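You operate a simulated robot arm through the tools that you are given. There is no shell and no other tool. Be economical: measure what you need, move in short steps, check, and stop when the job is done.

Carry out the task below with a simulated two-armed robot. There is one attempt and no reset: what you move stays moved.

## Task
Take the cloth rag from the top of the black bench and lay it out flat on the top of the white bench.

It is judged by the outcome, as a careful person would: the job done as asked, and still so three seconds after it is handed in. It fails if anything else is knocked over, pushed out of place, dropped, spilled or broken. Flat cloth is picked up by pressing the open fingertips on it (5 to 10 N) and closing them slowly along it; thin cloth reads only 2 to 8 mm in the jaws.

## Robot
Two 7-joint arms with two-finger parallel grippers on one trunk, on a base that drives. Base frame: it is fixed to the floor where the robot stands at the start and does not move with it; the origin is under the middle of the robot, x ahead of it, y to its left, z up; the surface under the hand at the start is at about z = 85. Units: cm, rad, N and s.
The left shoulder is at the start at [7.1, 15.6, 100.5], the right one opposite. Places, roughly: top of the white bench [70, -180, 80]. Payload 3.91 kg a hand.
The TCP of each hand is the grasp point between the finger pads, 3 cm short of the fingertips. In the tool frame z runs along the fingers and y along their closing line. Largest opening 11 cm; finger width 2, thickness 1; the body of the gripper, 4.8 by 11.2 cm, starts 5.5 cm behind the TCP.
Orientation is told as [roll, pitch, yaw] about the base's x, y, z axes, in that order, counted from this pose: with the fingers straight down and closing along the base's y, the tool's x points along the base's -x, its y along +y and its z along -z.

## Interface
- The arms move only by the tool move_arm. It takes "left_motion", "right_motion" or both (then of equal length, played together; a hand with none holds still); each is one flat list of numbers, 7 for each row, row after row: the shift along the tool's x, y, z in cm, then the turn, a rotation vector about the tool's x, y, z in rad, then the gripper command, from -1 (fully open) to 1 (shut), values between in proportion. In form: [dx, dy, dz, rx, ry, rz, fingers, dx, dy, dz, rx, ry, rz, fingers, ...]. A call has 1 to 20 rows; each row is the pose to reach, as a shift and turn from the pose commanded when the call began, along the tool's axes at that moment. Rows are played at 5 a second. More than 5 cm and 0.15 rad between two rows, or a gripper value outside its range, and nothing of the call is played. Where a pose cannot be reached the arm comes as near as it can. A force on the tool above 40 N (or 10 N above the force at the start of the call, whichever is more), or a blocked arm, ends the call early, and 0.2 s more pass. The fingers move at their own pace (about 10.8 cm/s each) and stop on an object; they squeeze with about 21 N. The grip force told is the motor's: it shows also when the fingers shut on nothing. Time passes only in rows, and 0.2 s behind the last, so rows that repeat a pose let the fingers close. The reply holds the time, the measured pose of the TCP, the force on the tool along the base axes, the opening and the grip force, in the units named above and with some noise, with the torque about the TCP (base axes, N m) and any sound that the robot's microphone picked up.
- Cameras (640 x 400 px; columns grow to the right, rows downward): "scene" is now at [13.82, 3.16, 124.65]; the picture's right is [0.33, -0.95, 0.00], its down [-0.40, -0.14, -0.90] and it looks along [0.85, 0.29, -0.43] (base axes); focal length 293 px, centre (320, 200). "left" rides on the left gripper at [7.2, -1.7, -10.3] in its tool frame; the picture's right is [0.23, 0.97, 0.00], its down [-0.76, 0.18, -0.62] and it looks along [-0.61, 0.14, 0.78] (tool axes); focal length 222 px, centre (320, 200). "right" rides on the right gripper at [7.2, 1.7, -10.3] in its tool frame; the picture's right is [-0.23, 0.97, 0.00], its down [-0.76, -0.18, -0.62] and it looks along [-0.61, -0.14, 0.78] (tool axes); focal length 222 px, centre (320, 200). There is no depth. A picture from a camera that has moved, and an enlarged one, comes with that camera's place and axes in the base frame and with its lens.
- get_image(camera): a new picture of that camera. The clock stands still meanwhile.
- slide_trunk(by): slides the trunk up (or, below 0, down) by that many cm; the arms and the scene camera ride with it, the base frame stays. It gives what a move gives, with no picture.
- base_move(legs): drives the robot by 1 to 6 legs, each [ahead, left, turn to the left] in cm, cm and rad, along the robot's own axes; the way and the turn of a leg run together, so that a leg with both is an arc; at most 150 cm and 3.142 rad a leg. The arms and the cameras ride along, it lands a little off, and it stops where it bumps. It gives what a move gives.
- head_to(pan, tilt): turns the head with the scene camera to pan (to the left, within 1.501 rad either way) and tilt (down, from -0.506 to 1.204), counted from straight ahead of the robot. It gives what a move gives.
- close_up(camera, box): a new picture of the part [left, top, right, bottom] of that camera's present view, enlarged. The clock stands still meanwhile.
- finish_job(): hands the job in; it is judged then, once.

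Work in short steps. Places have to be worked out from the pictures, the camera data and where the tool is seen: move nearer, look again, correct. Check each grasp and each placing, and mend what went wrong. You have 120 turns and 100 pictures in all, those below and enlarged ones among them. Open the grippers and draw the arms clear of the work before you hand the job in, unless the task says otherwise; then end with one line.

The tools are called after ">>>" as a command line: name --argument value ..., lists and objects as JSON in quotes. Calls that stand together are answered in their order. move_arm: Moves the arms, as the interface text tells. Its arguments: {"type":"object","properties":{"left_motion":{"type":"array","items":{"type":"number"}},"right_motion":{"type":"array","items":{"type":"number"}}},"required":[]} The other tools are called the same way: slide_trunk (by) slides the trunk up or down; base_move (legs) drives the base; head_to (pan, tilt) turns the head that bears the scene camera; get_image (camera) takes a picture; close_up (camera, box) takes an enlarged picture of a part of a camera's view; finish_job () hands the job in.

At the start:

```text
time_s: 0.0
left_eef_pos: [66.81, 57.83, 105.14]
left_ee_rot: [0.0, 0.001, 0.001]
left_contact_force: [-0.4, -0.3, 0.3]
left_wrist_torque: [0.0, 0.0, -0.03]
left_grip_width: 10.99
left_finger_force: 0.0
right_eef_pos: [73.71, -6.29, 105.92]
right_ee_rot: [-0.001, 0.0, 0.001]
right_contact_force: [0.3, -0.2, 0.5]
right_wrist_torque: [0.03, 0.0, 0.04]
right_grip_width: 10.98
right_finger_force: 0.0
trunk travel left (down, up): [-45.0, 49.0]
robot x, y, heading: [-0.2, 0.01, 0.003]
head pan, tilt: [0.332, 0.442]
```

scene: 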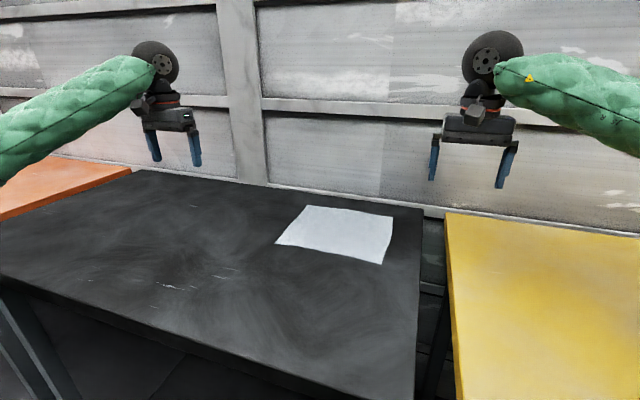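
right: 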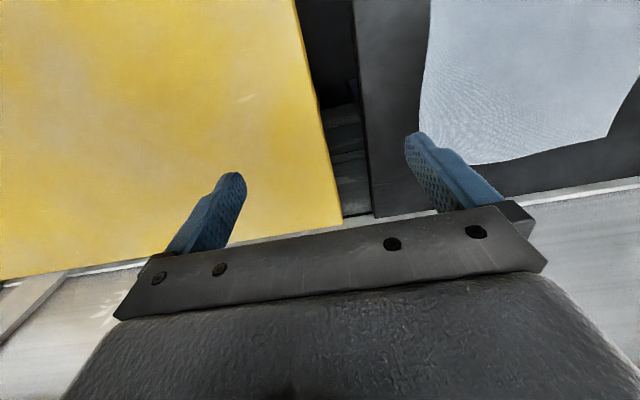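
left: 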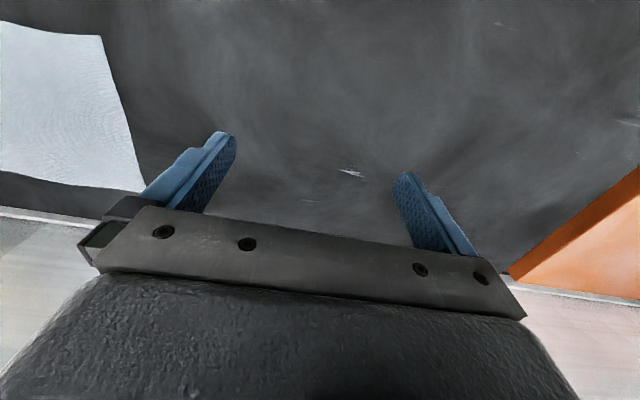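

The rag lies at about x 66–89, y 7–32 on the black bench. Before touching it I look towards the white bench, on the right.

>>> head_to --pan -1.1 --tilt 0.35

>>> get_image --camera "scene"

```text
time_s: 1.6
left_eef_pos: [66.92, 57.91, 105.13]
left_ee_rot: [0.0, 0.0, 0.0]
left_contact_force: [0.6, 0.1, 0.8]
left_wrist_torque: [-0.03, 0.0, 0.0]
left_grip_width: 10.99
left_finger_force: 0.1
right_eef_pos: [73.63, -6.22, 105.71]
right_ee_rot: [0.0, 0.001, 0.0]
right_contact_force: [0.3, -0.4, -0.3]
right_wrist_torque: [-0.02, -0.02, 0.02]
right_grip_width: 10.98
right_finger_force: 0.1
trunk travel left (down, up): [-45.0, 49.0]
robot x, y, heading: [-0.16, -0.22, 0.001]
head pan, tilt: [-1.1, 0.351]
```

```text
96 pictures are left
camera scene: at [9.35, -8.13, 125.49], right [-0.89, -0.45, 0.0], down [-0.16, 0.31, -0.94], along [0.43, -0.84, -0.34], focal length 293 px, centre (320, 200)
```

scene: 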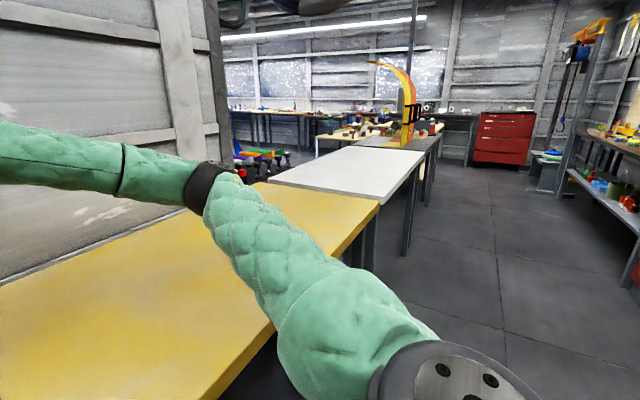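

The white bench is clear and so is the floor on the way to it. I bring both hands over the near corners of the rag with the jaws opened about 3.5 cm, then look again.

>>> move_arm --left_motion '[-0.1, -3.8, 1.4, 0, 0, 0, 0.36, -0.2, -7.6, 2.8, 0, 0, 0, 0.36, -0.3, -11.4, 4.2, 0, 0, 0, 0.36, -0.4, -15.2, 5.6, 0, 0, 0, 0.36, -0.5, -19, 7, 0, 0, 0, 0.36, -0.6, -22.7, 8.5, 0, 0, 0, 0.36, -0.6, -26.4, 10, 0, 0, 0, 0.36]' --right_motion '[0.9, 2, 1.5, 0, 0, 0, 0.36, 1.8, 4, 3, 0, 0, 0, 0.36, 2.7, 6, 4.5, 0, 0, 0, 0.36, 3.6, 8, 6, 0, 0, 0, 0.36, 4.5, 10, 7.5, 0, 0, 0, 0.36, 5.4, 12.1, 9, 0, 0, 0, 0.36, 6.1, 14.2, 10.7, 0, 0, 0, 0.36]'

>>> head_to --pan 0.3 --tilt 0.6

>>> get_image --camera "scene"

>>> get_image --camera "left"

>>> get_image --camera "right"

```text
time_s: 3.1
left_eef_pos: [67.38, 31.62, 95.26]
left_ee_rot: [0.0, 0.003, 0.0]
left_contact_force: [-0.1, -0.6, 0.2]
left_wrist_torque: [0.02, 0.01, 0.0]
left_grip_width: 3.51
left_finger_force: 0.1
right_eef_pos: [67.65, 7.87, 95.02]
right_ee_rot: [0.0, 0.001, -0.001]
right_contact_force: [-0.3, 0.1, -0.5]
right_wrist_torque: [0.02, 0.03, -0.03]
right_grip_width: 3.52
right_finger_force: 0.0
trunk travel left (down, up): [-45.0, 49.0]
robot x, y, heading: [0.17, 0.17, 0.0]
head pan, tilt: [-1.1, 0.351]
```

```text
time_s: 4.7
left_eef_pos: [67.41, 31.53, 95.39]
left_ee_rot: [0.0, 0.0, 0.0]
left_contact_force: [-0.1, -1.2, -0.5]
left_wrist_torque: [-0.01, 0.01, -0.01]
left_grip_width: 3.52
left_finger_force: 0.1
right_eef_pos: [67.61, 7.87, 95.0]
right_ee_rot: [-0.001, 0.0, 0.0]
right_contact_force: [0.4, -0.1, -0.4]
right_wrist_torque: [-0.02, 0.01, -0.03]
right_grip_width: 3.54
right_finger_force: 0.0
trunk travel left (down, up): [-45.0, 49.0]
robot x, y, heading: [-0.2, 0.25, 0.002]
head pan, tilt: [0.3, 0.6]
```

```text
95 pictures are left
camera scene: at [13.57, 2.77, 123.21], right [0.3, -0.96, 0.0], down [-0.54, -0.17, -0.82], along [0.79, 0.24, -0.57], focal length 293 px, centre (320, 200)
```

scene: 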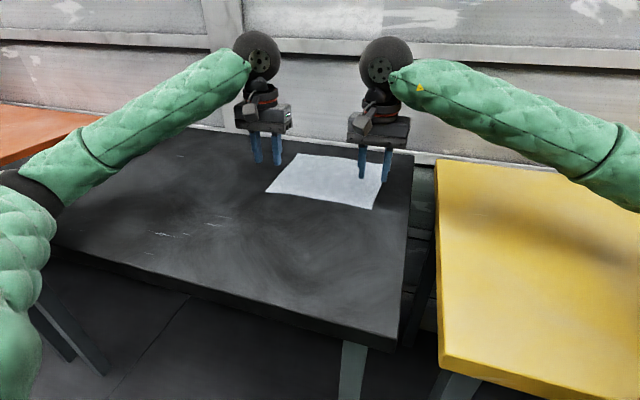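

```text
94 pictures are left
camera left: at [60.19, 29.95, 105.61], right [-0.23, 0.97, 0.0], down [0.76, 0.18, 0.62], along [0.61, 0.14, -0.78], focal length 222 px, centre (320, 200)
```

left: 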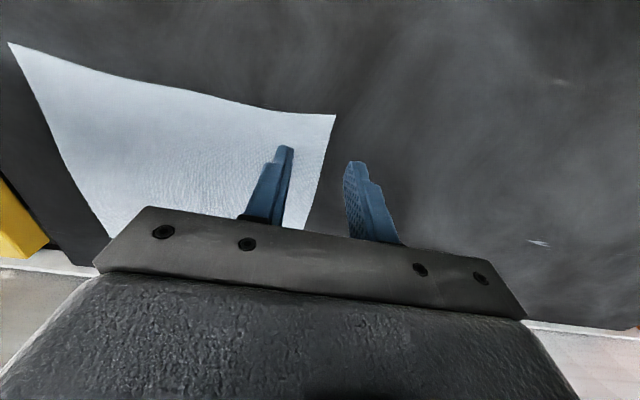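

```text
93 pictures are left
camera right: at [60.3, 9.4, 105.52], right [0.23, 0.97, 0.0], down [0.76, -0.18, 0.62], along [0.61, -0.14, -0.78], focal length 222 px, centre (320, 200)
```

right: 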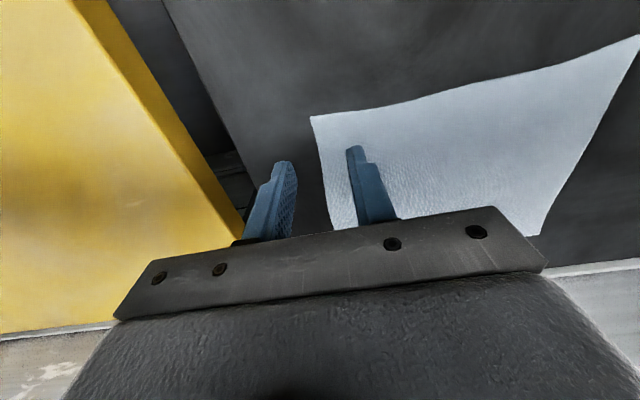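

The rag's left edge is at y≈32.8 and its right edge at y≈7.1, with the near edge at x≈66.5, so both hands straddle the side edges. I shift 1 cm further onto the rag and lower to about 1 cm above the bench.

>>> move_arm --left_motion '[-1, 0, 2.5, 0, 0, 0, 0.36, -1, 0, 5, 0, 0, 0, 0.36, -1, 0, 6.3, 0, 0, 0, 0.36]' --right_motion '[-1, 0.4, 2.5, 0, 0, 0, 0.36, -1, 0.4, 4.6, 0, 0, 0, 0.36, -1, 0.4, 6.0, 0, 0, 0, 0.36]'

>>> get_image --camera "left"

>>> get_image --camera "right"

```text
time_s: 5.7
left_eef_pos: [69.43, 31.25, 92.98]
left_ee_rot: [0.031, -0.047, 0.009]
left_contact_force: [-0.3, 0.3, -0.3]
left_wrist_torque: [0.03, 0.01, -0.03]
left_grip_width: 3.5
left_finger_force: 0.0
right_eef_pos: [69.05, 6.19, 90.21]
right_ee_rot: [0.018, -0.008, -0.019]
right_contact_force: [0.1, 0.2, -0.1]
right_wrist_torque: [0.01, 0.06, -0.02]
right_grip_width: 3.49
right_finger_force: 0.0
trunk travel left (down, up): [-45.0, 49.0]
robot x, y, heading: [1.23, 0.75, -0.016]
head pan, tilt: [0.3, 0.6]
stopped in row 3 (left hand): the arm was blocked; the commanded pose is now the measured one
```

```text
92 pictures are left
camera left: at [61.79, 29.23, 102.8], right [-0.24, 0.97, 0.02], down [0.73, 0.16, 0.66], along [0.64, 0.17, -0.75], focal length 222 px, centre (320, 200)
```

left: 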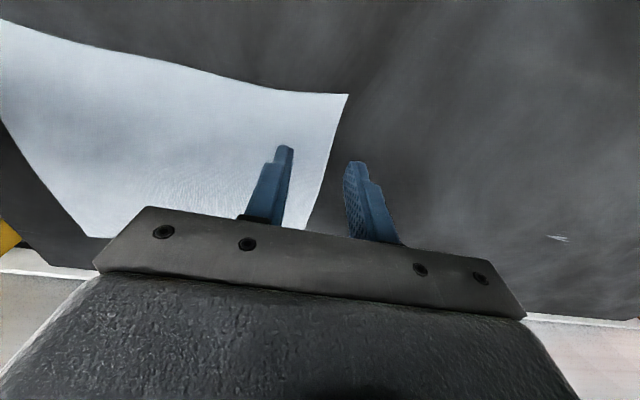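

```text
91 pictures are left
camera right: at [61.76, 7.75, 100.65], right [0.25, 0.97, 0.02], down [0.75, -0.2, 0.63], along [0.61, -0.14, -0.78], focal length 222 px, centre (320, 200)
```

right: 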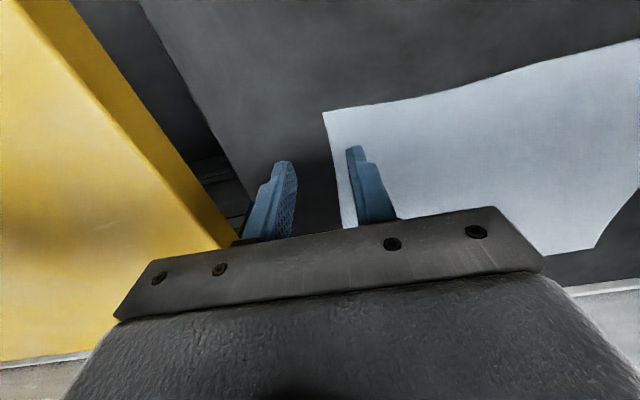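

The left arm is blocked while the tool is still about 5 cm up, so something in the arm, probably the elbow, is touching. I look that way.

>>> head_to --pan 0.9 --tilt 0.7

>>> get_image --camera "scene"

```text
time_s: 6.7
left_eef_pos: [69.58, 31.22, 93.01]
left_ee_rot: [0.025, -0.048, 0.007]
left_contact_force: [0.3, -0.6, -0.5]
left_wrist_torque: [0.0, 0.01, -0.02]
left_grip_width: 3.53
left_finger_force: 0.1
right_eef_pos: [69.0, 6.42, 90.47]
right_ee_rot: [0.014, -0.009, -0.019]
right_contact_force: [-0.4, -0.3, -0.2]
right_wrist_torque: [0.0, 0.0, 0.0]
right_grip_width: 3.51
right_finger_force: 0.0
trunk travel left (down, up): [-45.0, 49.0]
robot x, y, heading: [1.29, 0.37, -0.014]
head pan, tilt: [0.901, 0.7]
```

```text
90 pictures are left
camera scene: at [10.58, 5.09, 123.14], right [0.77, -0.64, -0.01], down [-0.4, -0.48, -0.78], along [0.49, 0.6, -0.63], focal length 293 px, centre (320, 200)
```

scene: 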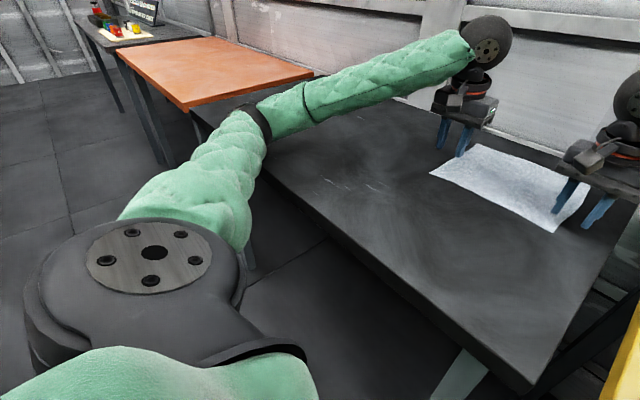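

The left elbow rests on the bench's front edge; the rag corner has not shifted, still at about (66.2, 32.8). I raise the trunk to lift the elbows clear.

>>> slide_trunk --by 18

>>> get_image --camera "scene"

```text
time_s: 8.7
left_eef_pos: [69.94, 32.26, 108.52]
left_ee_rot: [0.008, -0.027, 0.0]
left_contact_force: [0.1, 0.0, -0.3]
left_wrist_torque: [-0.03, 0.01, -0.01]
left_grip_width: 3.52
left_finger_force: 0.1
right_eef_pos: [69.66, 7.61, 107.02]
right_ee_rot: [0.0, 0.001, -0.017]
right_contact_force: [0.9, 0.7, 0.4]
right_wrist_torque: [0.0, -0.01, 0.01]
right_grip_width: 3.52
right_finger_force: 0.1
trunk travel left (down, up): [-63.0, 31.0]
robot x, y, heading: [1.02, 0.69, -0.022]
head pan, tilt: [0.901, 0.7]
```

```text
89 pictures are left
camera scene: at [11.48, 7.19, 140.33], right [0.77, -0.63, 0.0], down [-0.41, -0.5, -0.76], along [0.48, 0.59, -0.64], focal length 293 px, centre (320, 200)
```

scene: 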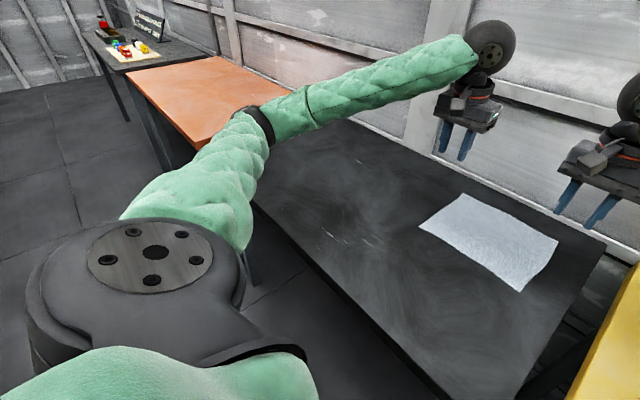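

Now clear. I lower both hands toward the corners again, to TCP height 92, and check.

>>> move_arm --left_motion '[0.4, -0.2, 4, 0, 0.027, 0, 0.36, 0.8, -0.4, 8, 0, 0.027, 0, 0.36, 1.2, -0.6, 12, 0, 0.027, 0, 0.36, 1.5, -0.8, 16.5, 0, 0.027, 0, 0.36]' --right_motion '[0.3, 0.2, 4, 0, 0, 0, 0.36, 0.6, 0.4, 8, 0, 0, 0, 0.36, 0.9, 0.6, 12, 0, 0, 0, 0.36, 1.1, 0.7, 15, 0, 0, 0, 0.36]'

>>> get_image --camera "scene"

>>> get_image --camera "left"

>>> get_image --camera "right"

```text
time_s: 9.7
left_eef_pos: [68.75, 31.42, 91.87]
left_ee_rot: [0.009, -0.001, 0.001]
left_contact_force: [0.0, 0.5, -0.6]
left_wrist_torque: [0.03, 0.0, 0.02]
left_grip_width: 3.53
left_finger_force: 0.0
right_eef_pos: [68.64, 8.49, 92.07]
right_ee_rot: [-0.001, 0.001, -0.018]
right_contact_force: [-0.9, 0.2, 0.5]
right_wrist_torque: [0.04, 0.0, 0.0]
right_grip_width: 3.5
right_finger_force: 0.0
trunk travel left (down, up): [-63.0, 31.0]
robot x, y, heading: [0.94, 0.51, -0.02]
head pan, tilt: [0.901, 0.7]
```

```text
88 pictures are left
camera scene: at [11.51, 7.21, 140.36], right [0.77, -0.63, 0.0], down [-0.41, -0.5, -0.76], along [0.48, 0.59, -0.64], focal length 293 px, centre (320, 200)
```

scene: 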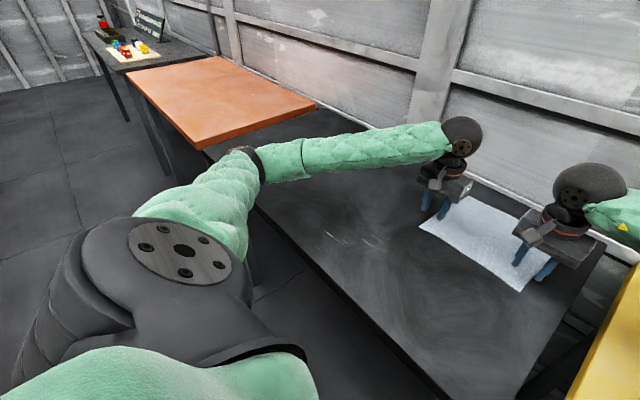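

```text
87 pictures are left
camera left: at [61.64, 29.73, 102.11], right [-0.23, 0.97, 0.01], down [0.76, 0.17, 0.63], along [0.61, 0.15, -0.78], focal length 222 px, centre (320, 200)
```

left: 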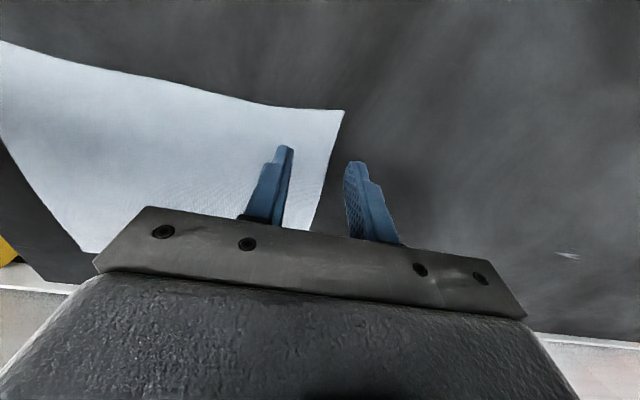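

```text
86 pictures are left
camera right: at [61.35, 10.18, 102.53], right [0.24, 0.97, 0.0], down [0.76, -0.19, 0.62], along [0.6, -0.15, -0.78], focal length 222 px, centre (320, 200)
```

right: 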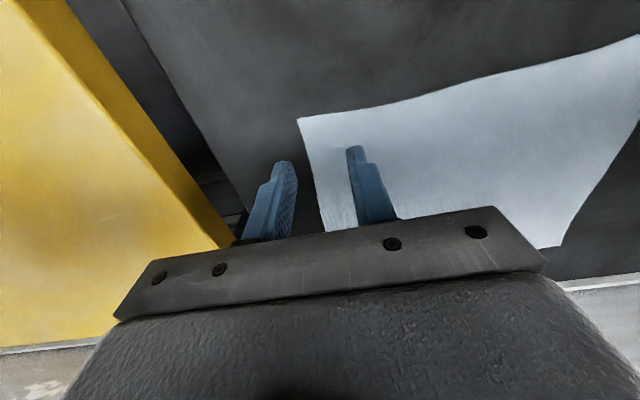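

Both hands straddle the side edges just inside the near corners. I lower 3 cm, then feel for contact.

>>> move_arm --left_motion '[0, 0, 1.5, 0, 0, 0, 0.36, 0, 0, 3, 0, 0, 0, 0.36]' --right_motion '[0, 0, 1.5, 0, 0, 0, 0.36, 0, 0, 3, 0, 0, 0, 0.36]'

```text
time_s: 10.3
left_eef_pos: [68.9, 31.52, 89.06]
left_ee_rot: [0.009, 0.001, 0.002]
left_contact_force: [-0.5, 0.7, -0.1]
left_wrist_torque: [-0.01, 0.03, -0.02]
left_grip_width: 3.53
left_finger_force: 0.1
right_eef_pos: [68.46, 8.56, 89.21]
right_ee_rot: [-0.001, -0.001, -0.018]
right_contact_force: [0.6, 0.6, 0.3]
right_wrist_torque: [0.0, 0.0, 0.01]
right_grip_width: 3.51
right_finger_force: 0.1
trunk travel left (down, up): [-63.0, 31.0]
robot x, y, heading: [1.13, 0.57, -0.016]
head pan, tilt: [0.901, 0.7]
```

No contact yet; another 0.9 cm down in small steps.

>>> move_arm --left_motion '[0, 0, 0.4, 0, 0, 0, 0.36, 0, 0, 0.7, 0, 0, 0, 0.36, 0, 0, 0.9, 0, 0, 0, 0.36]' --right_motion '[0, 0, 0.4, 0, 0, 0, 0.36, 0, 0, 0.7, 0, 0, 0, 0.36, 0, 0, 0.9, 0, 0, 0, 0.36]'

```text
time_s: 11.1
left_eef_pos: [68.8, 31.52, 88.02]
left_ee_rot: [0.008, 0.001, 0.003]
left_contact_force: [0.0, 0.4, 1.0]
left_wrist_torque: [-0.01, 0.01, -0.01]
left_grip_width: 3.54
left_finger_force: 0.0
right_eef_pos: [68.54, 8.33, 88.14]
right_ee_rot: [0.0, 0.0, -0.017]
right_contact_force: [0.2, 0.3, -0.1]
right_wrist_torque: [0.0, 0.03, -0.02]
right_grip_width: 3.51
right_finger_force: 0.1
trunk travel left (down, up): [-63.0, 31.0]
robot x, y, heading: [0.67, 0.06, -0.023]
head pan, tilt: [0.901, 0.7]
```

Still none (perhaps 1 N on the left), so down a further 0.4 cm.

>>> move_arm --left_motion '[0, 0, 0.2, 0, 0, 0, 0.36, 0, 0, 0.4, 0, 0, 0, 0.36]' --right_motion '[0, 0, 0.2, 0, 0, 0, 0.36, 0, 0, 0.4, 0, 0, 0, 0.36]'

```text
time_s: 11.7
left_eef_pos: [68.69, 31.53, 88.06]
left_ee_rot: [0.009, -0.006, 0.002]
left_contact_force: [0.1, 0.8, 24.3]
left_wrist_torque: [-0.61, 0.16, -0.01]
left_grip_width: 3.5
left_finger_force: 0.0
right_eef_pos: [68.42, 8.26, 88.11]
right_ee_rot: [0.001, -0.002, -0.017]
right_contact_force: [1.0, 0.7, 7.1]
right_wrist_torque: [0.2, 0.02, -0.03]
right_grip_width: 3.54
right_finger_force: 0.6
trunk travel left (down, up): [-63.0, 31.0]
robot x, y, heading: [0.53, 0.89, -0.013]
head pan, tilt: [0.901, 0.7]
```

Both inner fingers now press on the rag, right at 7 N and left at 24 N, which is too much. I ease the left by 0.2 cm and close both slowly.

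>>> move_arm --left_motion '[0, 0, -0.1, 0, 0, 0, 0.36, 0, 0, -0.2, 0, 0, 0, 0.36, 0, 0, -0.2, 0, 0, 0, 0.44, 0, 0, -0.2, 0, 0, 0, 0.52, 0, 0, -0.2, 0, 0, 0, 0.6, 0, 0, -0.2, 0, 0, 0, 0.68, 0, 0, -0.2, 0, 0, 0, 0.76, 0, 0, -0.2, 0, 0, 0, 0.84, 0, 0, -0.2, 0, 0, 0, 0.92, 0, 0, -0.2, 0, 0, 0, 1, 0, 0, -0.2, 0, 0, 0, 1, 0, 0, -0.2, 0, 0, 0, 1]' --right_motion '[0, 0, 0, 0, 0, 0, 0.36, 0, 0, 0, 0, 0, 0, 0.36, 0, 0, 0, 0, 0, 0, 0.44, 0, 0, 0, 0, 0, 0, 0.52, 0, 0, 0, 0, 0, 0, 0.6, 0, 0, 0, 0, 0, 0, 0.68, 0, 0, 0, 0, 0, 0, 0.76, 0, 0, 0, 0, 0, 0, 0.84, 0, 0, 0, 0, 0, 0, 0.92, 0, 0, 0, 0, 0, 0, 1, 0, 0, 0, 0, 0, 0, 1, 0, 0, 0, 0, 0, 0, 1]'

>>> get_image --camera "left"

>>> get_image --camera "right"

```text
time_s: 14.3
left_eef_pos: [68.67, 31.63, 88.14]
left_ee_rot: [0.009, -0.003, 0.001]
left_contact_force: [-0.7, -4.7, 4.2]
left_wrist_torque: [-0.16, -0.04, 0.01]
left_grip_width: 0.14
left_finger_force: 21.2
right_eef_pos: [68.38, 8.36, 88.03]
right_ee_rot: [0.0, -0.004, -0.017]
right_contact_force: [2.5, 8.1, 33.3]
right_wrist_torque: [0.45, 0.04, -0.02]
right_grip_width: 0.24
right_finger_force: 20.8
trunk travel left (down, up): [-63.0, 31.0]
robot x, y, heading: [0.98, 0.34, -0.017]
head pan, tilt: [0.901, 0.7]
```

```text
85 pictures are left
camera left: at [61.5, 29.77, 98.36], right [-0.23, 0.97, 0.01], down [0.76, 0.17, 0.63], along [0.61, 0.15, -0.78], focal length 222 px, centre (320, 200)
```

left: 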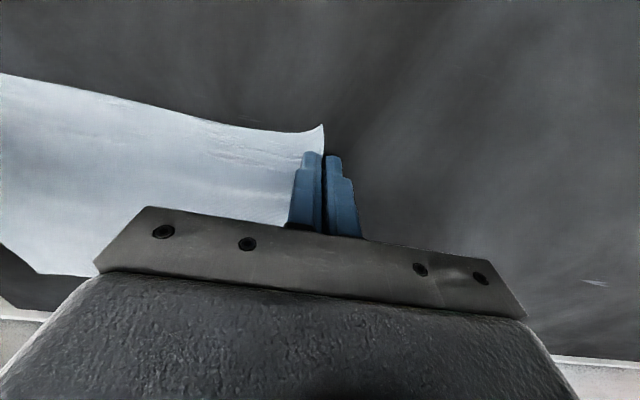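

```text
84 pictures are left
camera right: at [61.07, 10.04, 98.5], right [0.24, 0.97, 0.0], down [0.76, -0.19, 0.63], along [0.61, -0.15, -0.78], focal length 222 px, centre (320, 200)
```

right: 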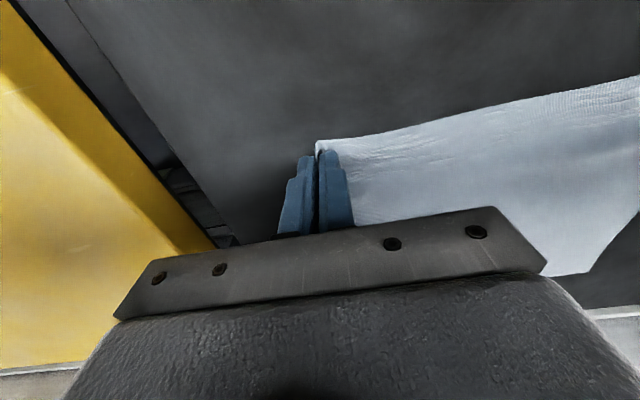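

Both edges look pinched, at 1.4 mm on the left and 2.4 mm on the right. I lift 4 cm gently to test.

>>> move_arm --left_motion '[0, 0, -0.7, 0, 0, 0, 1, 0, 0, -1.5, 0, 0, 0, 1, 0, 0, -2.7, 0, 0, 0, 1, 0, 0, -4, 0, 0, 0, 1]' --right_motion '[0, 0, -0.7, 0, 0, 0, 1, 0, 0, -1.5, 0, 0, 0, 1, 0, 0, -2.7, 0, 0, 0, 1, 0, 0, -4, 0, 0, 0, 1]'

>>> get_image --camera "left"

>>> get_image --camera "right"

```text
time_s: 15.3
left_eef_pos: [68.86, 31.68, 91.88]
left_ee_rot: [0.007, -0.002, 0.001]
left_contact_force: [-0.8, -3.1, 0.4]
left_wrist_torque: [-0.08, 0.0, 0.0]
left_grip_width: 0.15
left_finger_force: 20.9
right_eef_pos: [68.54, 8.36, 91.91]
right_ee_rot: [-0.001, 0.0, -0.018]
right_contact_force: [0.2, 3.1, -0.3]
right_wrist_torque: [0.07, 0.01, -0.01]
right_grip_width: 0.2
right_finger_force: 21.2
trunk travel left (down, up): [-63.0, 31.0]
robot x, y, heading: [1.05, 0.42, -0.015]
head pan, tilt: [0.901, 0.7]
```

```text
83 pictures are left
camera left: at [61.61, 29.83, 102.17], right [-0.23, 0.97, 0.01], down [0.76, 0.17, 0.63], along [0.61, 0.15, -0.78], focal length 222 px, centre (320, 200)
```

left: 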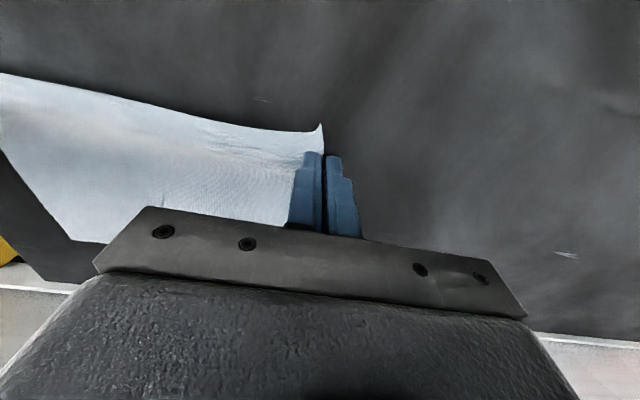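

```text
82 pictures are left
camera right: at [61.25, 10.15, 102.32], right [0.24, 0.97, 0.0], down [0.76, -0.19, 0.62], along [0.6, -0.15, -0.78], focal length 222 px, centre (320, 200)
```

right: 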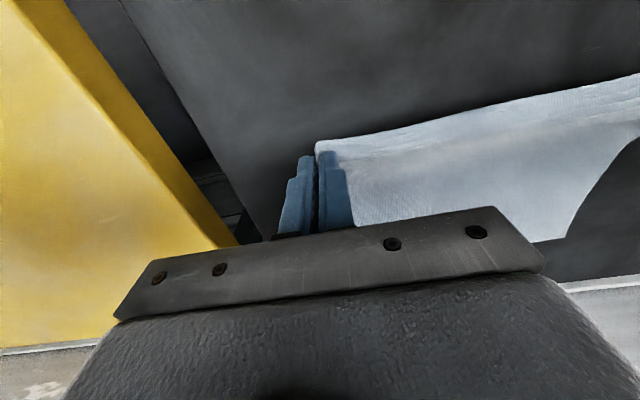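

Both corners are held, with about 3 N of tension along y. I slacken slightly, lift more, then raise the trunk.

>>> move_arm --left_motion '[0, -0.2, -2, 0, 0, 0, 1, 0, -0.2, -4, 0, 0, 0, 1, 0, -0.2, -6, 0, 0, 0, 1, 0, -0.2, -8, 0, 0, 0, 1]' --right_motion '[0, 0.2, -2, 0, 0, 0, 1, 0, 0.2, -4, 0, 0, 0, 1, 0, 0.2, -6, 0, 0, 0, 1, 0, 0.2, -8, 0, 0, 0, 1]'

>>> slide_trunk --by 20

>>> head_to --pan 0.3 --tilt 0.6

>>> get_image --camera "scene"

```text
time_s: 16.3
left_eef_pos: [68.91, 31.26, 99.97]
left_ee_rot: [0.009, 0.0, 0.002]
left_contact_force: [-0.6, -1.2, 0.0]
left_wrist_torque: [-0.02, -0.02, -0.01]
left_grip_width: 0.13
left_finger_force: 20.8
right_eef_pos: [68.33, 8.46, 99.85]
right_ee_rot: [-0.001, 0.0, -0.018]
right_contact_force: [0.2, 0.7, -0.2]
right_wrist_torque: [0.02, -0.03, 0.01]
right_grip_width: 0.19
right_finger_force: 20.9
trunk travel left (down, up): [-63.0, 31.0]
robot x, y, heading: [1.07, 0.38, -0.019]
head pan, tilt: [0.901, 0.7]
```

```text
time_s: 18.4
left_eef_pos: [68.94, 31.43, 120.04]
left_ee_rot: [0.009, 0.0, 0.002]
left_contact_force: [0.0, -1.2, -0.5]
left_wrist_torque: [-0.03, 0.0, -0.03]
left_grip_width: 0.16
left_finger_force: 20.6
right_eef_pos: [68.49, 8.51, 119.89]
right_ee_rot: [-0.001, 0.001, -0.017]
right_contact_force: [0.3, 1.3, -0.3]
right_wrist_torque: [0.05, -0.01, 0.02]
right_grip_width: 0.22
right_finger_force: 20.8
trunk travel left (down, up): [-83.0, 11.0]
robot x, y, heading: [0.9, 0.45, -0.015]
head pan, tilt: [0.901, 0.7]
```

```text
time_s: 19.4
left_eef_pos: [68.98, 31.37, 120.03]
left_ee_rot: [0.009, -0.001, 0.001]
left_contact_force: [-0.5, -0.9, -0.3]
left_wrist_torque: [-0.04, 0.01, 0.02]
left_grip_width: 0.12
left_finger_force: 20.7
right_eef_pos: [68.52, 8.53, 119.78]
right_ee_rot: [0.0, -0.001, -0.017]
right_contact_force: [-0.6, 1.1, -1.2]
right_wrist_torque: [0.0, 0.02, -0.03]
right_grip_width: 0.21
right_finger_force: 21.3
trunk travel left (down, up): [-83.0, 11.0]
robot x, y, heading: [1.08, 0.35, -0.016]
head pan, tilt: [0.3, 0.6]
```

```text
81 pictures are left
camera scene: at [14.54, 3.07, 161.21], right [0.28, -0.96, 0.0], down [-0.54, -0.16, -0.82], along [0.79, 0.23, -0.57], focal length 293 px, centre (320, 200)
```

scene: 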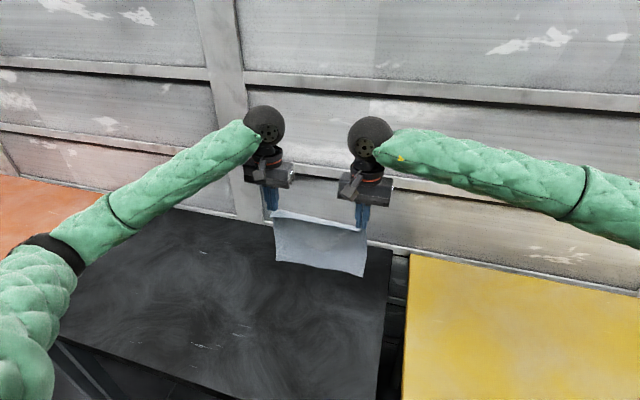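

The rag hangs neatly between the hands with its lower edge well above the benches. I back off a little and drive right in two legs, then look.

>>> base_move --legs '[[-6, 0, 0.016], [0, -100, 0]]'

>>> head_to --pan -0.9 --tilt 0.6

>>> get_image --camera "scene"

```text
time_s: 25.2
left_eef_pos: [61.95, -68.87, 120.08]
left_ee_rot: [0.008, 0.0, -0.004]
left_contact_force: [-0.4, -1.8, -0.1]
left_wrist_torque: [-0.04, 0.0, -0.01]
left_grip_width: 0.12
left_finger_force: 20.9
right_eef_pos: [61.35, -91.5, 119.72]
right_ee_rot: [0.0, -0.001, -0.022]
right_contact_force: [0.4, 1.5, 0.4]
right_wrist_torque: [0.04, -0.01, -0.04]
right_grip_width: 0.21
right_finger_force: 21.2
trunk travel left (down, up): [-83.0, 11.0]
robot x, y, heading: [-6.59, -99.65, -0.024]
head pan, tilt: [0.3, 0.6]
```

```text
time_s: 26.6
left_eef_pos: [61.82, -68.66, 120.01]
left_ee_rot: [0.01, -0.001, -0.004]
left_contact_force: [-0.5, -1.0, -1.0]
left_wrist_torque: [-0.06, -0.02, 0.0]
left_grip_width: 0.12
left_finger_force: 21.3
right_eef_pos: [61.38, -91.51, 119.8]
right_ee_rot: [0.0, 0.001, -0.022]
right_contact_force: [-0.4, 0.2, -0.3]
right_wrist_torque: [-0.02, -0.01, -0.03]
right_grip_width: 0.19
right_finger_force: 20.9
trunk travel left (down, up): [-83.0, 11.0]
robot x, y, heading: [-5.96, -99.15, -0.023]
head pan, tilt: [-0.901, 0.6]
```

```text
80 pictures are left
camera scene: at [4.17, -106.15, 161.21], right [-0.8, -0.6, 0.0], down [-0.34, 0.45, -0.82], along [0.5, -0.66, -0.57], focal length 293 px, centre (320, 200)
```

scene: 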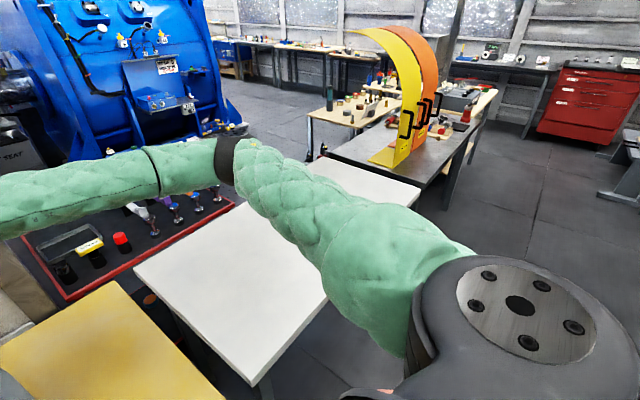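

The white bench spans about x 39–100, y −124 to −240 and is bare. The tall arch stands on the bench beyond it, so I stop with the hands at about y −168, keeping the right elbow clear of it.

>>> base_move --legs '[[0, -60, 0.02], [0, -27, 0]]'

>>> get_image --camera "scene"

>>> head_to --pan 0.2 --tilt 0.75

>>> get_image --camera "scene"

```text
time_s: 31.5
left_eef_pos: [60.43, -154.31, 120.02]
left_ee_rot: [0.009, 0.0, 0.013]
left_contact_force: [0.9, -1.3, -0.2]
left_wrist_torque: [-0.02, 0.0, 0.04]
left_grip_width: 0.12
left_finger_force: 21.1
right_eef_pos: [60.19, -177.05, 119.8]
right_ee_rot: [0.001, 0.0, -0.008]
right_contact_force: [-0.4, 1.1, 0.0]
right_wrist_torque: [0.04, 0.03, -0.01]
right_grip_width: 0.24
right_finger_force: 21.4
trunk travel left (down, up): [-83.0, 11.0]
robot x, y, heading: [-7.35, -185.71, -0.008]
head pan, tilt: [-0.901, 0.6]
```

```text
79 pictures are left
camera scene: at [3.33, -192.56, 161.21], right [-0.79, -0.62, 0.0], down [-0.35, 0.45, -0.82], along [0.51, -0.65, -0.57], focal length 293 px, centre (320, 200)
```

scene: 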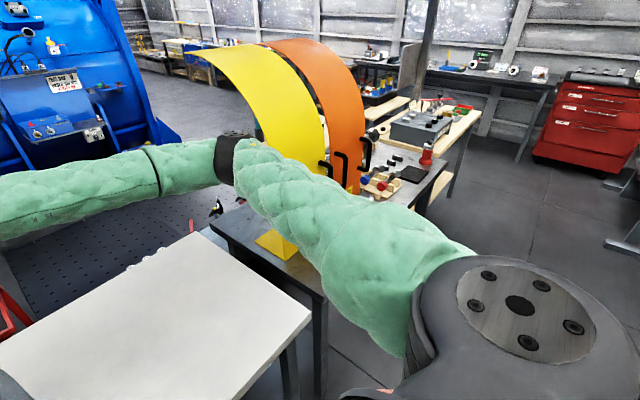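

```text
time_s: 32.8
left_eef_pos: [60.4, -154.29, 119.96]
left_ee_rot: [0.009, 0.0, 0.014]
left_contact_force: [0.2, -1.0, 0.7]
left_wrist_torque: [-0.01, 0.02, 0.03]
left_grip_width: 0.14
left_finger_force: 20.4
right_eef_pos: [60.14, -177.09, 119.87]
right_ee_rot: [0.0, 0.0, -0.007]
right_contact_force: [0.5, 1.7, -0.7]
right_wrist_torque: [0.05, -0.01, -0.04]
right_grip_width: 0.18
right_finger_force: 21.4
trunk travel left (down, up): [-83.0, 11.0]
robot x, y, heading: [-6.98, -185.43, -0.008]
head pan, tilt: [0.201, 0.75]
```

```text
78 pictures are left
camera scene: at [6.0, -184.06, 159.93], right [0.19, -0.98, 0.0], down [-0.67, -0.13, -0.73], along [0.72, 0.14, -0.68], focal length 293 px, centre (320, 200)
```

scene: 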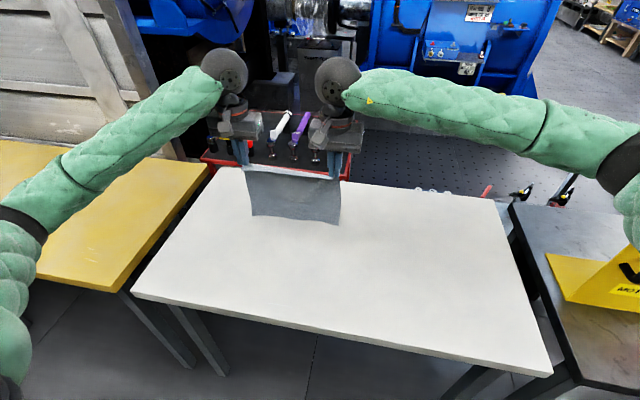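

I shift left 8 cm for more room to the arch and forward 7 cm so the laying stroke stays within reach.

>>> base_move --legs '[[0, 8, 0.008], [7, 0, 0]]'

>>> get_image --camera "scene"

```text
time_s: 34.5
left_eef_pos: [66.35, -145.86, 120.45]
left_ee_rot: [0.009, -0.005, 0.018]
left_contact_force: [0.1, -1.3, 0.1]
left_wrist_torque: [-0.08, -0.03, 0.0]
left_grip_width: 0.13
left_finger_force: 21.1
right_eef_pos: [66.35, -168.48, 120.26]
right_ee_rot: [0.001, -0.005, 0.003]
right_contact_force: [-0.1, 1.0, 0.4]
right_wrist_torque: [0.04, -0.02, -0.05]
right_grip_width: 0.18
right_finger_force: 21.2
trunk travel left (down, up): [-83.0, 11.0]
robot x, y, heading: [-0.82, -177.96, -0.002]
head pan, tilt: [0.201, 0.75]
```

```text
77 pictures are left
camera scene: at [11.96, -175.91, 160.04], right [0.2, -0.98, 0.0], down [-0.66, -0.14, -0.73], along [0.72, 0.15, -0.68], focal length 293 px, centre (320, 200)
```

scene: 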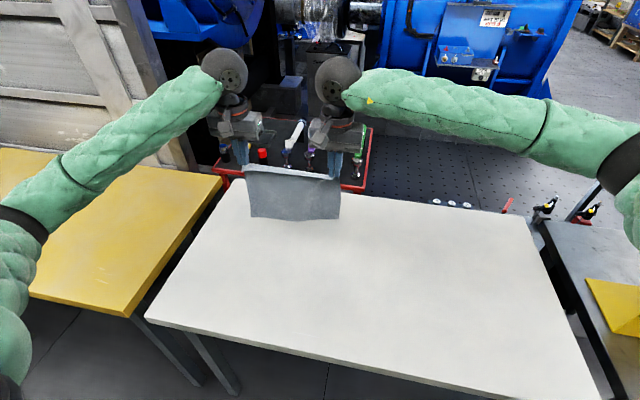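

I move the hands forward to x≈80 and lower until the rag's free edge is just above the white bench.

>>> move_arm --left_motion '[-3.5, -0.05, 0, 0, 0, 0, 1, -7, -0.1, 0, 0, 0, 0, 1, -10.5, -0.15, 1, 0, 0, 0, 1, -13.5, -0.2, 4, 0, 0, 0, 1, -14, -0.2, 8, 0, 0, 0, 1, -14, -0.2, 11, 0, 0, 0, 1]' --right_motion '[-3.5, 0, 0, 0, 0, 0, 1, -7, 0, 0, 0, 0, 0, 1, -10.5, 0, 1, 0, 0, 0, 1, -13.5, 0, 4, 0, 0, 0, 1, -14, 0, 8, 0, 0, 0, 1, -14, 0, 11, 0, 0, 0, 1]'

>>> get_image --camera "scene"

>>> get_image --camera "left"

```text
time_s: 35.9
left_eef_pos: [81.37, -145.53, 108.86]
left_ee_rot: [0.008, 0.001, 0.02]
left_contact_force: [1.0, -3.1, -0.2]
left_wrist_torque: [-0.1, 0.02, 0.0]
left_grip_width: 0.13
left_finger_force: 21.2
right_eef_pos: [81.08, -168.77, 108.99]
right_ee_rot: [-0.001, 0.001, 0.001]
right_contact_force: [0.0, 3.0, 0.1]
right_wrist_torque: [0.08, 0.02, -0.01]
right_grip_width: 0.22
right_finger_force: 21.1
trunk travel left (down, up): [-83.0, 11.0]
robot x, y, heading: [-0.36, -177.8, 0.0]
head pan, tilt: [0.201, 0.75]
```

```text
76 pictures are left
camera scene: at [12.94, -176.03, 159.92], right [0.2, -0.98, 0.0], down [-0.67, -0.14, -0.73], along [0.72, 0.15, -0.68], focal length 293 px, centre (320, 200)
```

scene: 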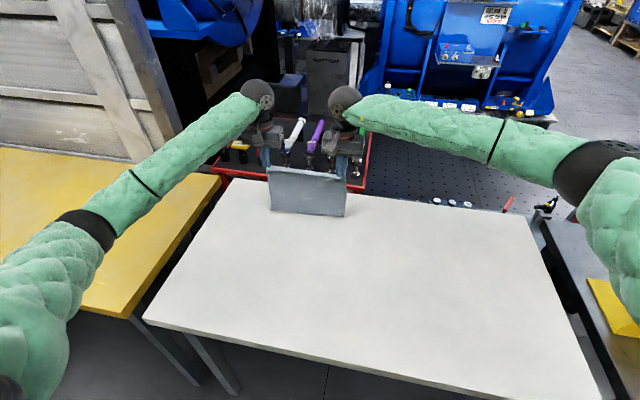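

```text
75 pictures are left
camera left: at [74.22, -147.46, 119.08], right [-0.25, 0.97, 0.01], down [0.76, 0.19, 0.62], along [0.6, 0.16, -0.78], focal length 222 px, centre (320, 200)
```

left: 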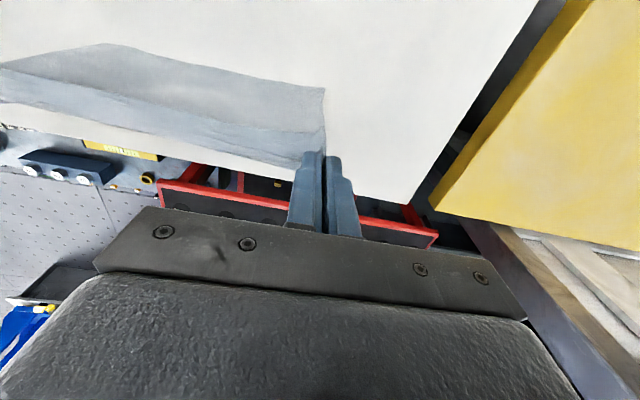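

The free edge is just at the bench under the hands (x≈82). Now I lay it: hands go back toward the robot while coming down, so the rag trails out flat behind.

>>> move_arm --left_motion '[0.5, 0, 1.5, 0, 0, 0, 1, 1.3, 0, 3, 0, 0, 0, 1, 2.4, 0, 4.4, 0, 0, 0, 1, 3.7, 0, 5.9, 0, 0, 0, 1, 5, 0, 7.3, 0, 0, 0, 1, 6.4, 0.1, 8.8, 0, 0, 0, 1, 7.8, 0.1, 10.3, 0, 0, 0, 1, 9.2, 0.1, 11.7, 0, 0, 0, 1, 10.6, 0.1, 13.2, 0, 0, 0, 1, 12, 0.2, 14.7, 0, 0, 0, 1, 13.4, 0.2, 16.1, 0, 0, 0, 1, 14.8, 0.2, 17.6, 0, 0, 0, 1, 16.2, 0.2, 19.1, 0, 0, 0, 1, 17.6, 0.2, 20.5, 0, 0, 0, 1, 19, 0.2, 22, 0, 0, 0, 1]' --right_motion '[0.5, 0, 1.5, 0, 0, 0, 1, 1.3, 0, 3, 0, 0, 0, 1, 2.4, 0, 4.4, 0, 0, 0, 1, 3.7, 0, 5.9, 0, 0, 0, 1, 5, 0, 7.3, 0, 0, 0, 1, 6.4, 0, 8.8, 0, 0, 0, 1, 7.8, 0, 10.3, 0, 0, 0, 1, 9.2, 0, 11.7, 0, 0, 0, 1, 10.6, 0, 13.2, 0, 0, 0, 1, 12, 0, 14.7, 0, 0, 0, 1, 13.4, 0, 16.1, 0, 0, 0, 1, 14.8, 0, 17.6, 0, 0, 0, 1, 16.2, 0, 19.1, 0, 0, 0, 1, 17.6, 0, 20.5, 0, 0, 0, 1, 19, 0, 22, 0, 0, 0, 1]'

>>> get_image --camera "scene"

>>> get_image --camera "left"

```text
time_s: 39.0
left_eef_pos: [62.61, -145.71, 88.18]
left_ee_rot: [0.009, -0.012, 0.019]
left_contact_force: [-1.9, -1.8, 12.5]
left_wrist_torque: [-0.04, 0.07, -0.01]
left_grip_width: 0.14
left_finger_force: 20.7
right_eef_pos: [62.83, -168.34, 88.15]
right_ee_rot: [0.008, -0.01, 0.001]
right_contact_force: [-3.2, -0.1, 14.0]
right_wrist_torque: [0.08, 0.2, 0.0]
right_grip_width: 0.22
right_finger_force: 20.7
trunk travel left (down, up): [-83.0, 11.0]
robot x, y, heading: [-0.69, -177.82, -0.002]
head pan, tilt: [0.201, 0.75]
stopped in row 15 (right hand): the force on the tool passed its limit at 53 N (the readings are from after the stop); the commanded pose is now the measured one
```

```text
74 pictures are left
camera scene: at [12.57, -176.09, 159.96], right [0.2, -0.98, 0.0], down [-0.67, -0.14, -0.73], along [0.72, 0.15, -0.68], focal length 293 px, centre (320, 200)
```

scene: 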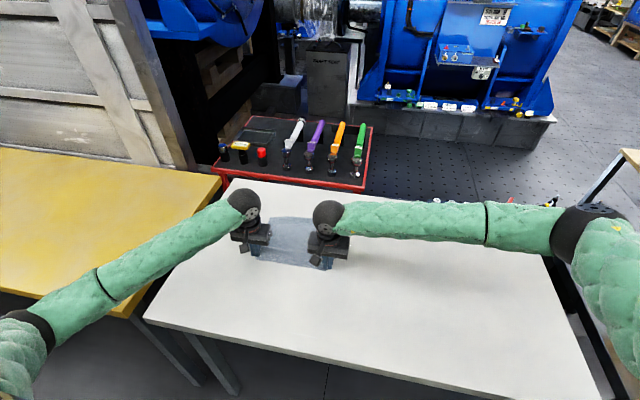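

```text
73 pictures are left
camera left: at [55.45, -147.6, 98.29], right [-0.25, 0.97, 0.01], down [0.75, 0.19, 0.63], along [0.61, 0.16, -0.77], focal length 222 px, centre (320, 200)
```

left: 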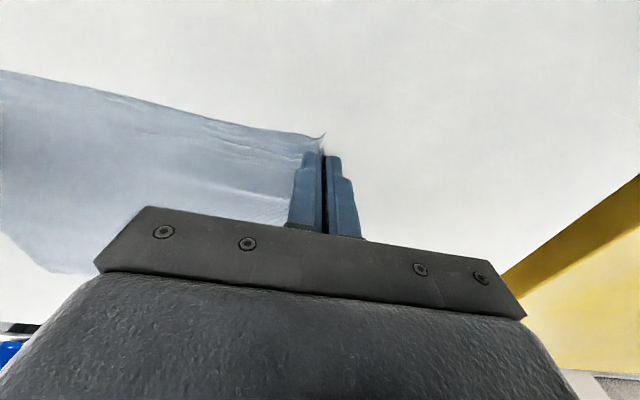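

The bench top is higher than told (≈85), so the tips are already down at x≈62.7. I ease up 0.4 cm and pull back 3 cm more to take out the slack.

>>> move_arm --left_motion '[0, 0, -0.4, 0, 0, 0, 1, 1, 0, -0.4, 0, 0, 0, 1, 2, 0, -0.4, 0, 0, 0, 1, 3, 0, -0.4, 0, 0, 0, 1]' --right_motion '[0, 0, -0.4, 0, 0, 0, 1, 1, 0, -0.4, 0, 0, 0, 1, 2, 0, -0.4, 0, 0, 0, 1, 3, 0, -0.4, 0, 0, 0, 1]'

>>> close_up --camera "scene" --box '[200, 170, 380, 290]'

>>> get_image --camera "right"

```text
time_s: 40.0
left_eef_pos: [59.71, -145.67, 88.3]
left_ee_rot: [0.009, -0.007, 0.02]
left_contact_force: [-0.5, -1.0, -0.1]
left_wrist_torque: [-0.03, 0.01, -0.01]
left_grip_width: 0.14
left_finger_force: 21.1
right_eef_pos: [59.64, -168.47, 88.24]
right_ee_rot: [0.008, -0.007, 0.001]
right_contact_force: [-0.3, 0.6, 0.5]
right_wrist_torque: [0.03, -0.03, -0.03]
right_grip_width: 0.18
right_finger_force: 20.8
trunk travel left (down, up): [-83.0, 11.0]
robot x, y, heading: [-0.34, -178.09, -0.0]
head pan, tilt: [0.201, 0.75]
```

```text
3.33 times, centred on (290, 230) of scene
camera zoom: at [12.73, -176.03, 159.93], right [0.2, -0.98, 0.0], down [-0.67, -0.14, -0.73], along [0.72, 0.15, -0.68], focal length 976 px, centre (420, 100)
```

zoom: 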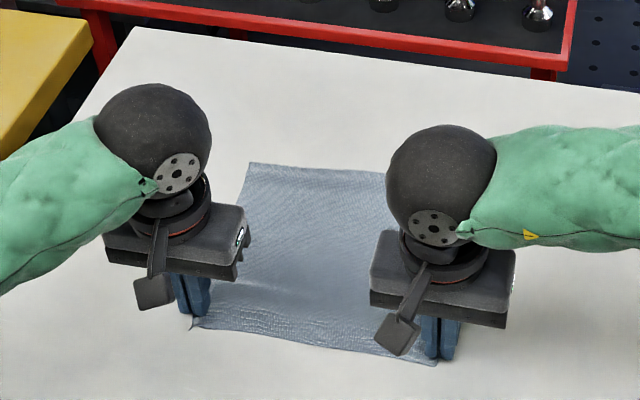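

```text
71 pictures are left
camera right: at [52.35, -166.91, 98.65], right [0.23, 0.97, 0.01], down [0.76, -0.18, 0.63], along [0.61, -0.14, -0.78], focal length 222 px, centre (320, 200)
```

right: 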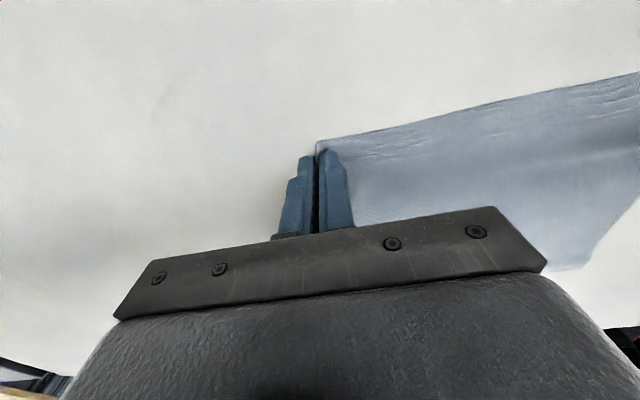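

The rag is spread well. I pull 1 cm more to tension it, then open the jaws slowly.

>>> move_arm --left_motion '[0.5, 0, 0, 0, 0, 0, 1, 1, 0, 0, 0, 0, 0, 1, 1, 0, 0.1, 0, 0, 0, 1, 1, 0, 0.1, 0, 0, 0, 0.9, 1, 0, 0.1, 0, 0, 0, 0.8, 1, 0, 0.1, 0, 0, 0, 0.7, 1, 0, 0.1, 0, 0, 0, 0.6, 1, 0, 0.1, 0, 0, 0, 0.5, 1, 0, 0.1, 0, 0, 0, 0.4]' --right_motion '[0.5, 0, 0, 0, 0, 0, 1, 1, 0, 0, 0, 0, 0, 1, 1, 0, 0.1, 0, 0, 0, 1, 1, 0, 0.1, 0, 0, 0, 0.9, 1, 0, 0.1, 0, 0, 0, 0.8, 1, 0, 0.1, 0, 0, 0, 0.7, 1, 0, 0.1, 0, 0, 0, 0.6, 1, 0, 0.1, 0, 0, 0, 0.5, 1, 0, 0.1, 0, 0, 0, 0.4]'

>>> get_image --camera "left"

>>> get_image --camera "right"

```text
time_s: 42.0
left_eef_pos: [58.59, -145.89, 88.22]
left_ee_rot: [0.01, -0.007, 0.022]
left_contact_force: [-0.5, 0.5, 0.7]
left_wrist_torque: [-0.01, -0.02, -0.02]
left_grip_width: 3.3
left_finger_force: 0.1
right_eef_pos: [58.82, -168.32, 88.12]
right_ee_rot: [0.006, -0.009, 0.0]
right_contact_force: [-0.3, 0.0, 0.0]
right_wrist_torque: [0.0, -0.04, 0.0]
right_grip_width: 3.3
right_finger_force: 0.1
trunk travel left (down, up): [-83.0, 11.0]
robot x, y, heading: [-0.3, -178.1, -0.005]
head pan, tilt: [0.201, 0.75]
```

```text
70 pictures are left
camera left: at [51.47, -147.65, 98.36], right [-0.25, 0.97, 0.01], down [0.75, 0.19, 0.63], along [0.61, 0.16, -0.78], focal length 222 px, centre (320, 200)
```

left: 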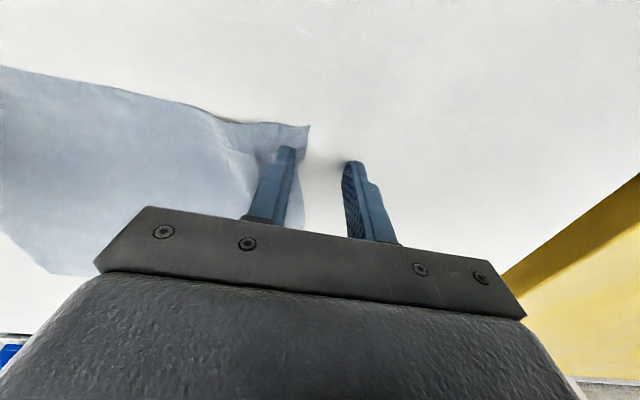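

```text
69 pictures are left
camera right: at [51.45, -166.87, 98.57], right [0.23, 0.97, 0.01], down [0.76, -0.18, 0.63], along [0.61, -0.14, -0.78], focal length 222 px, centre (320, 200)
```

right: 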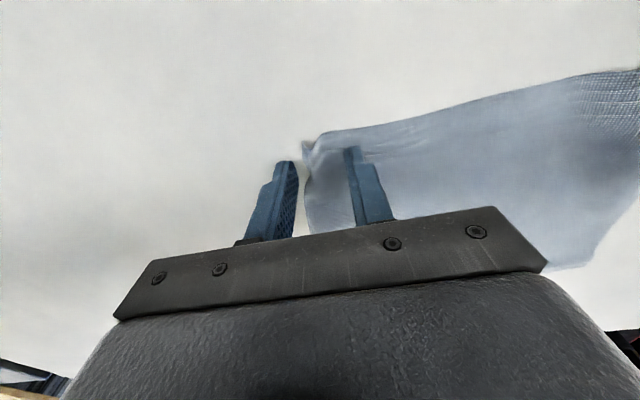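

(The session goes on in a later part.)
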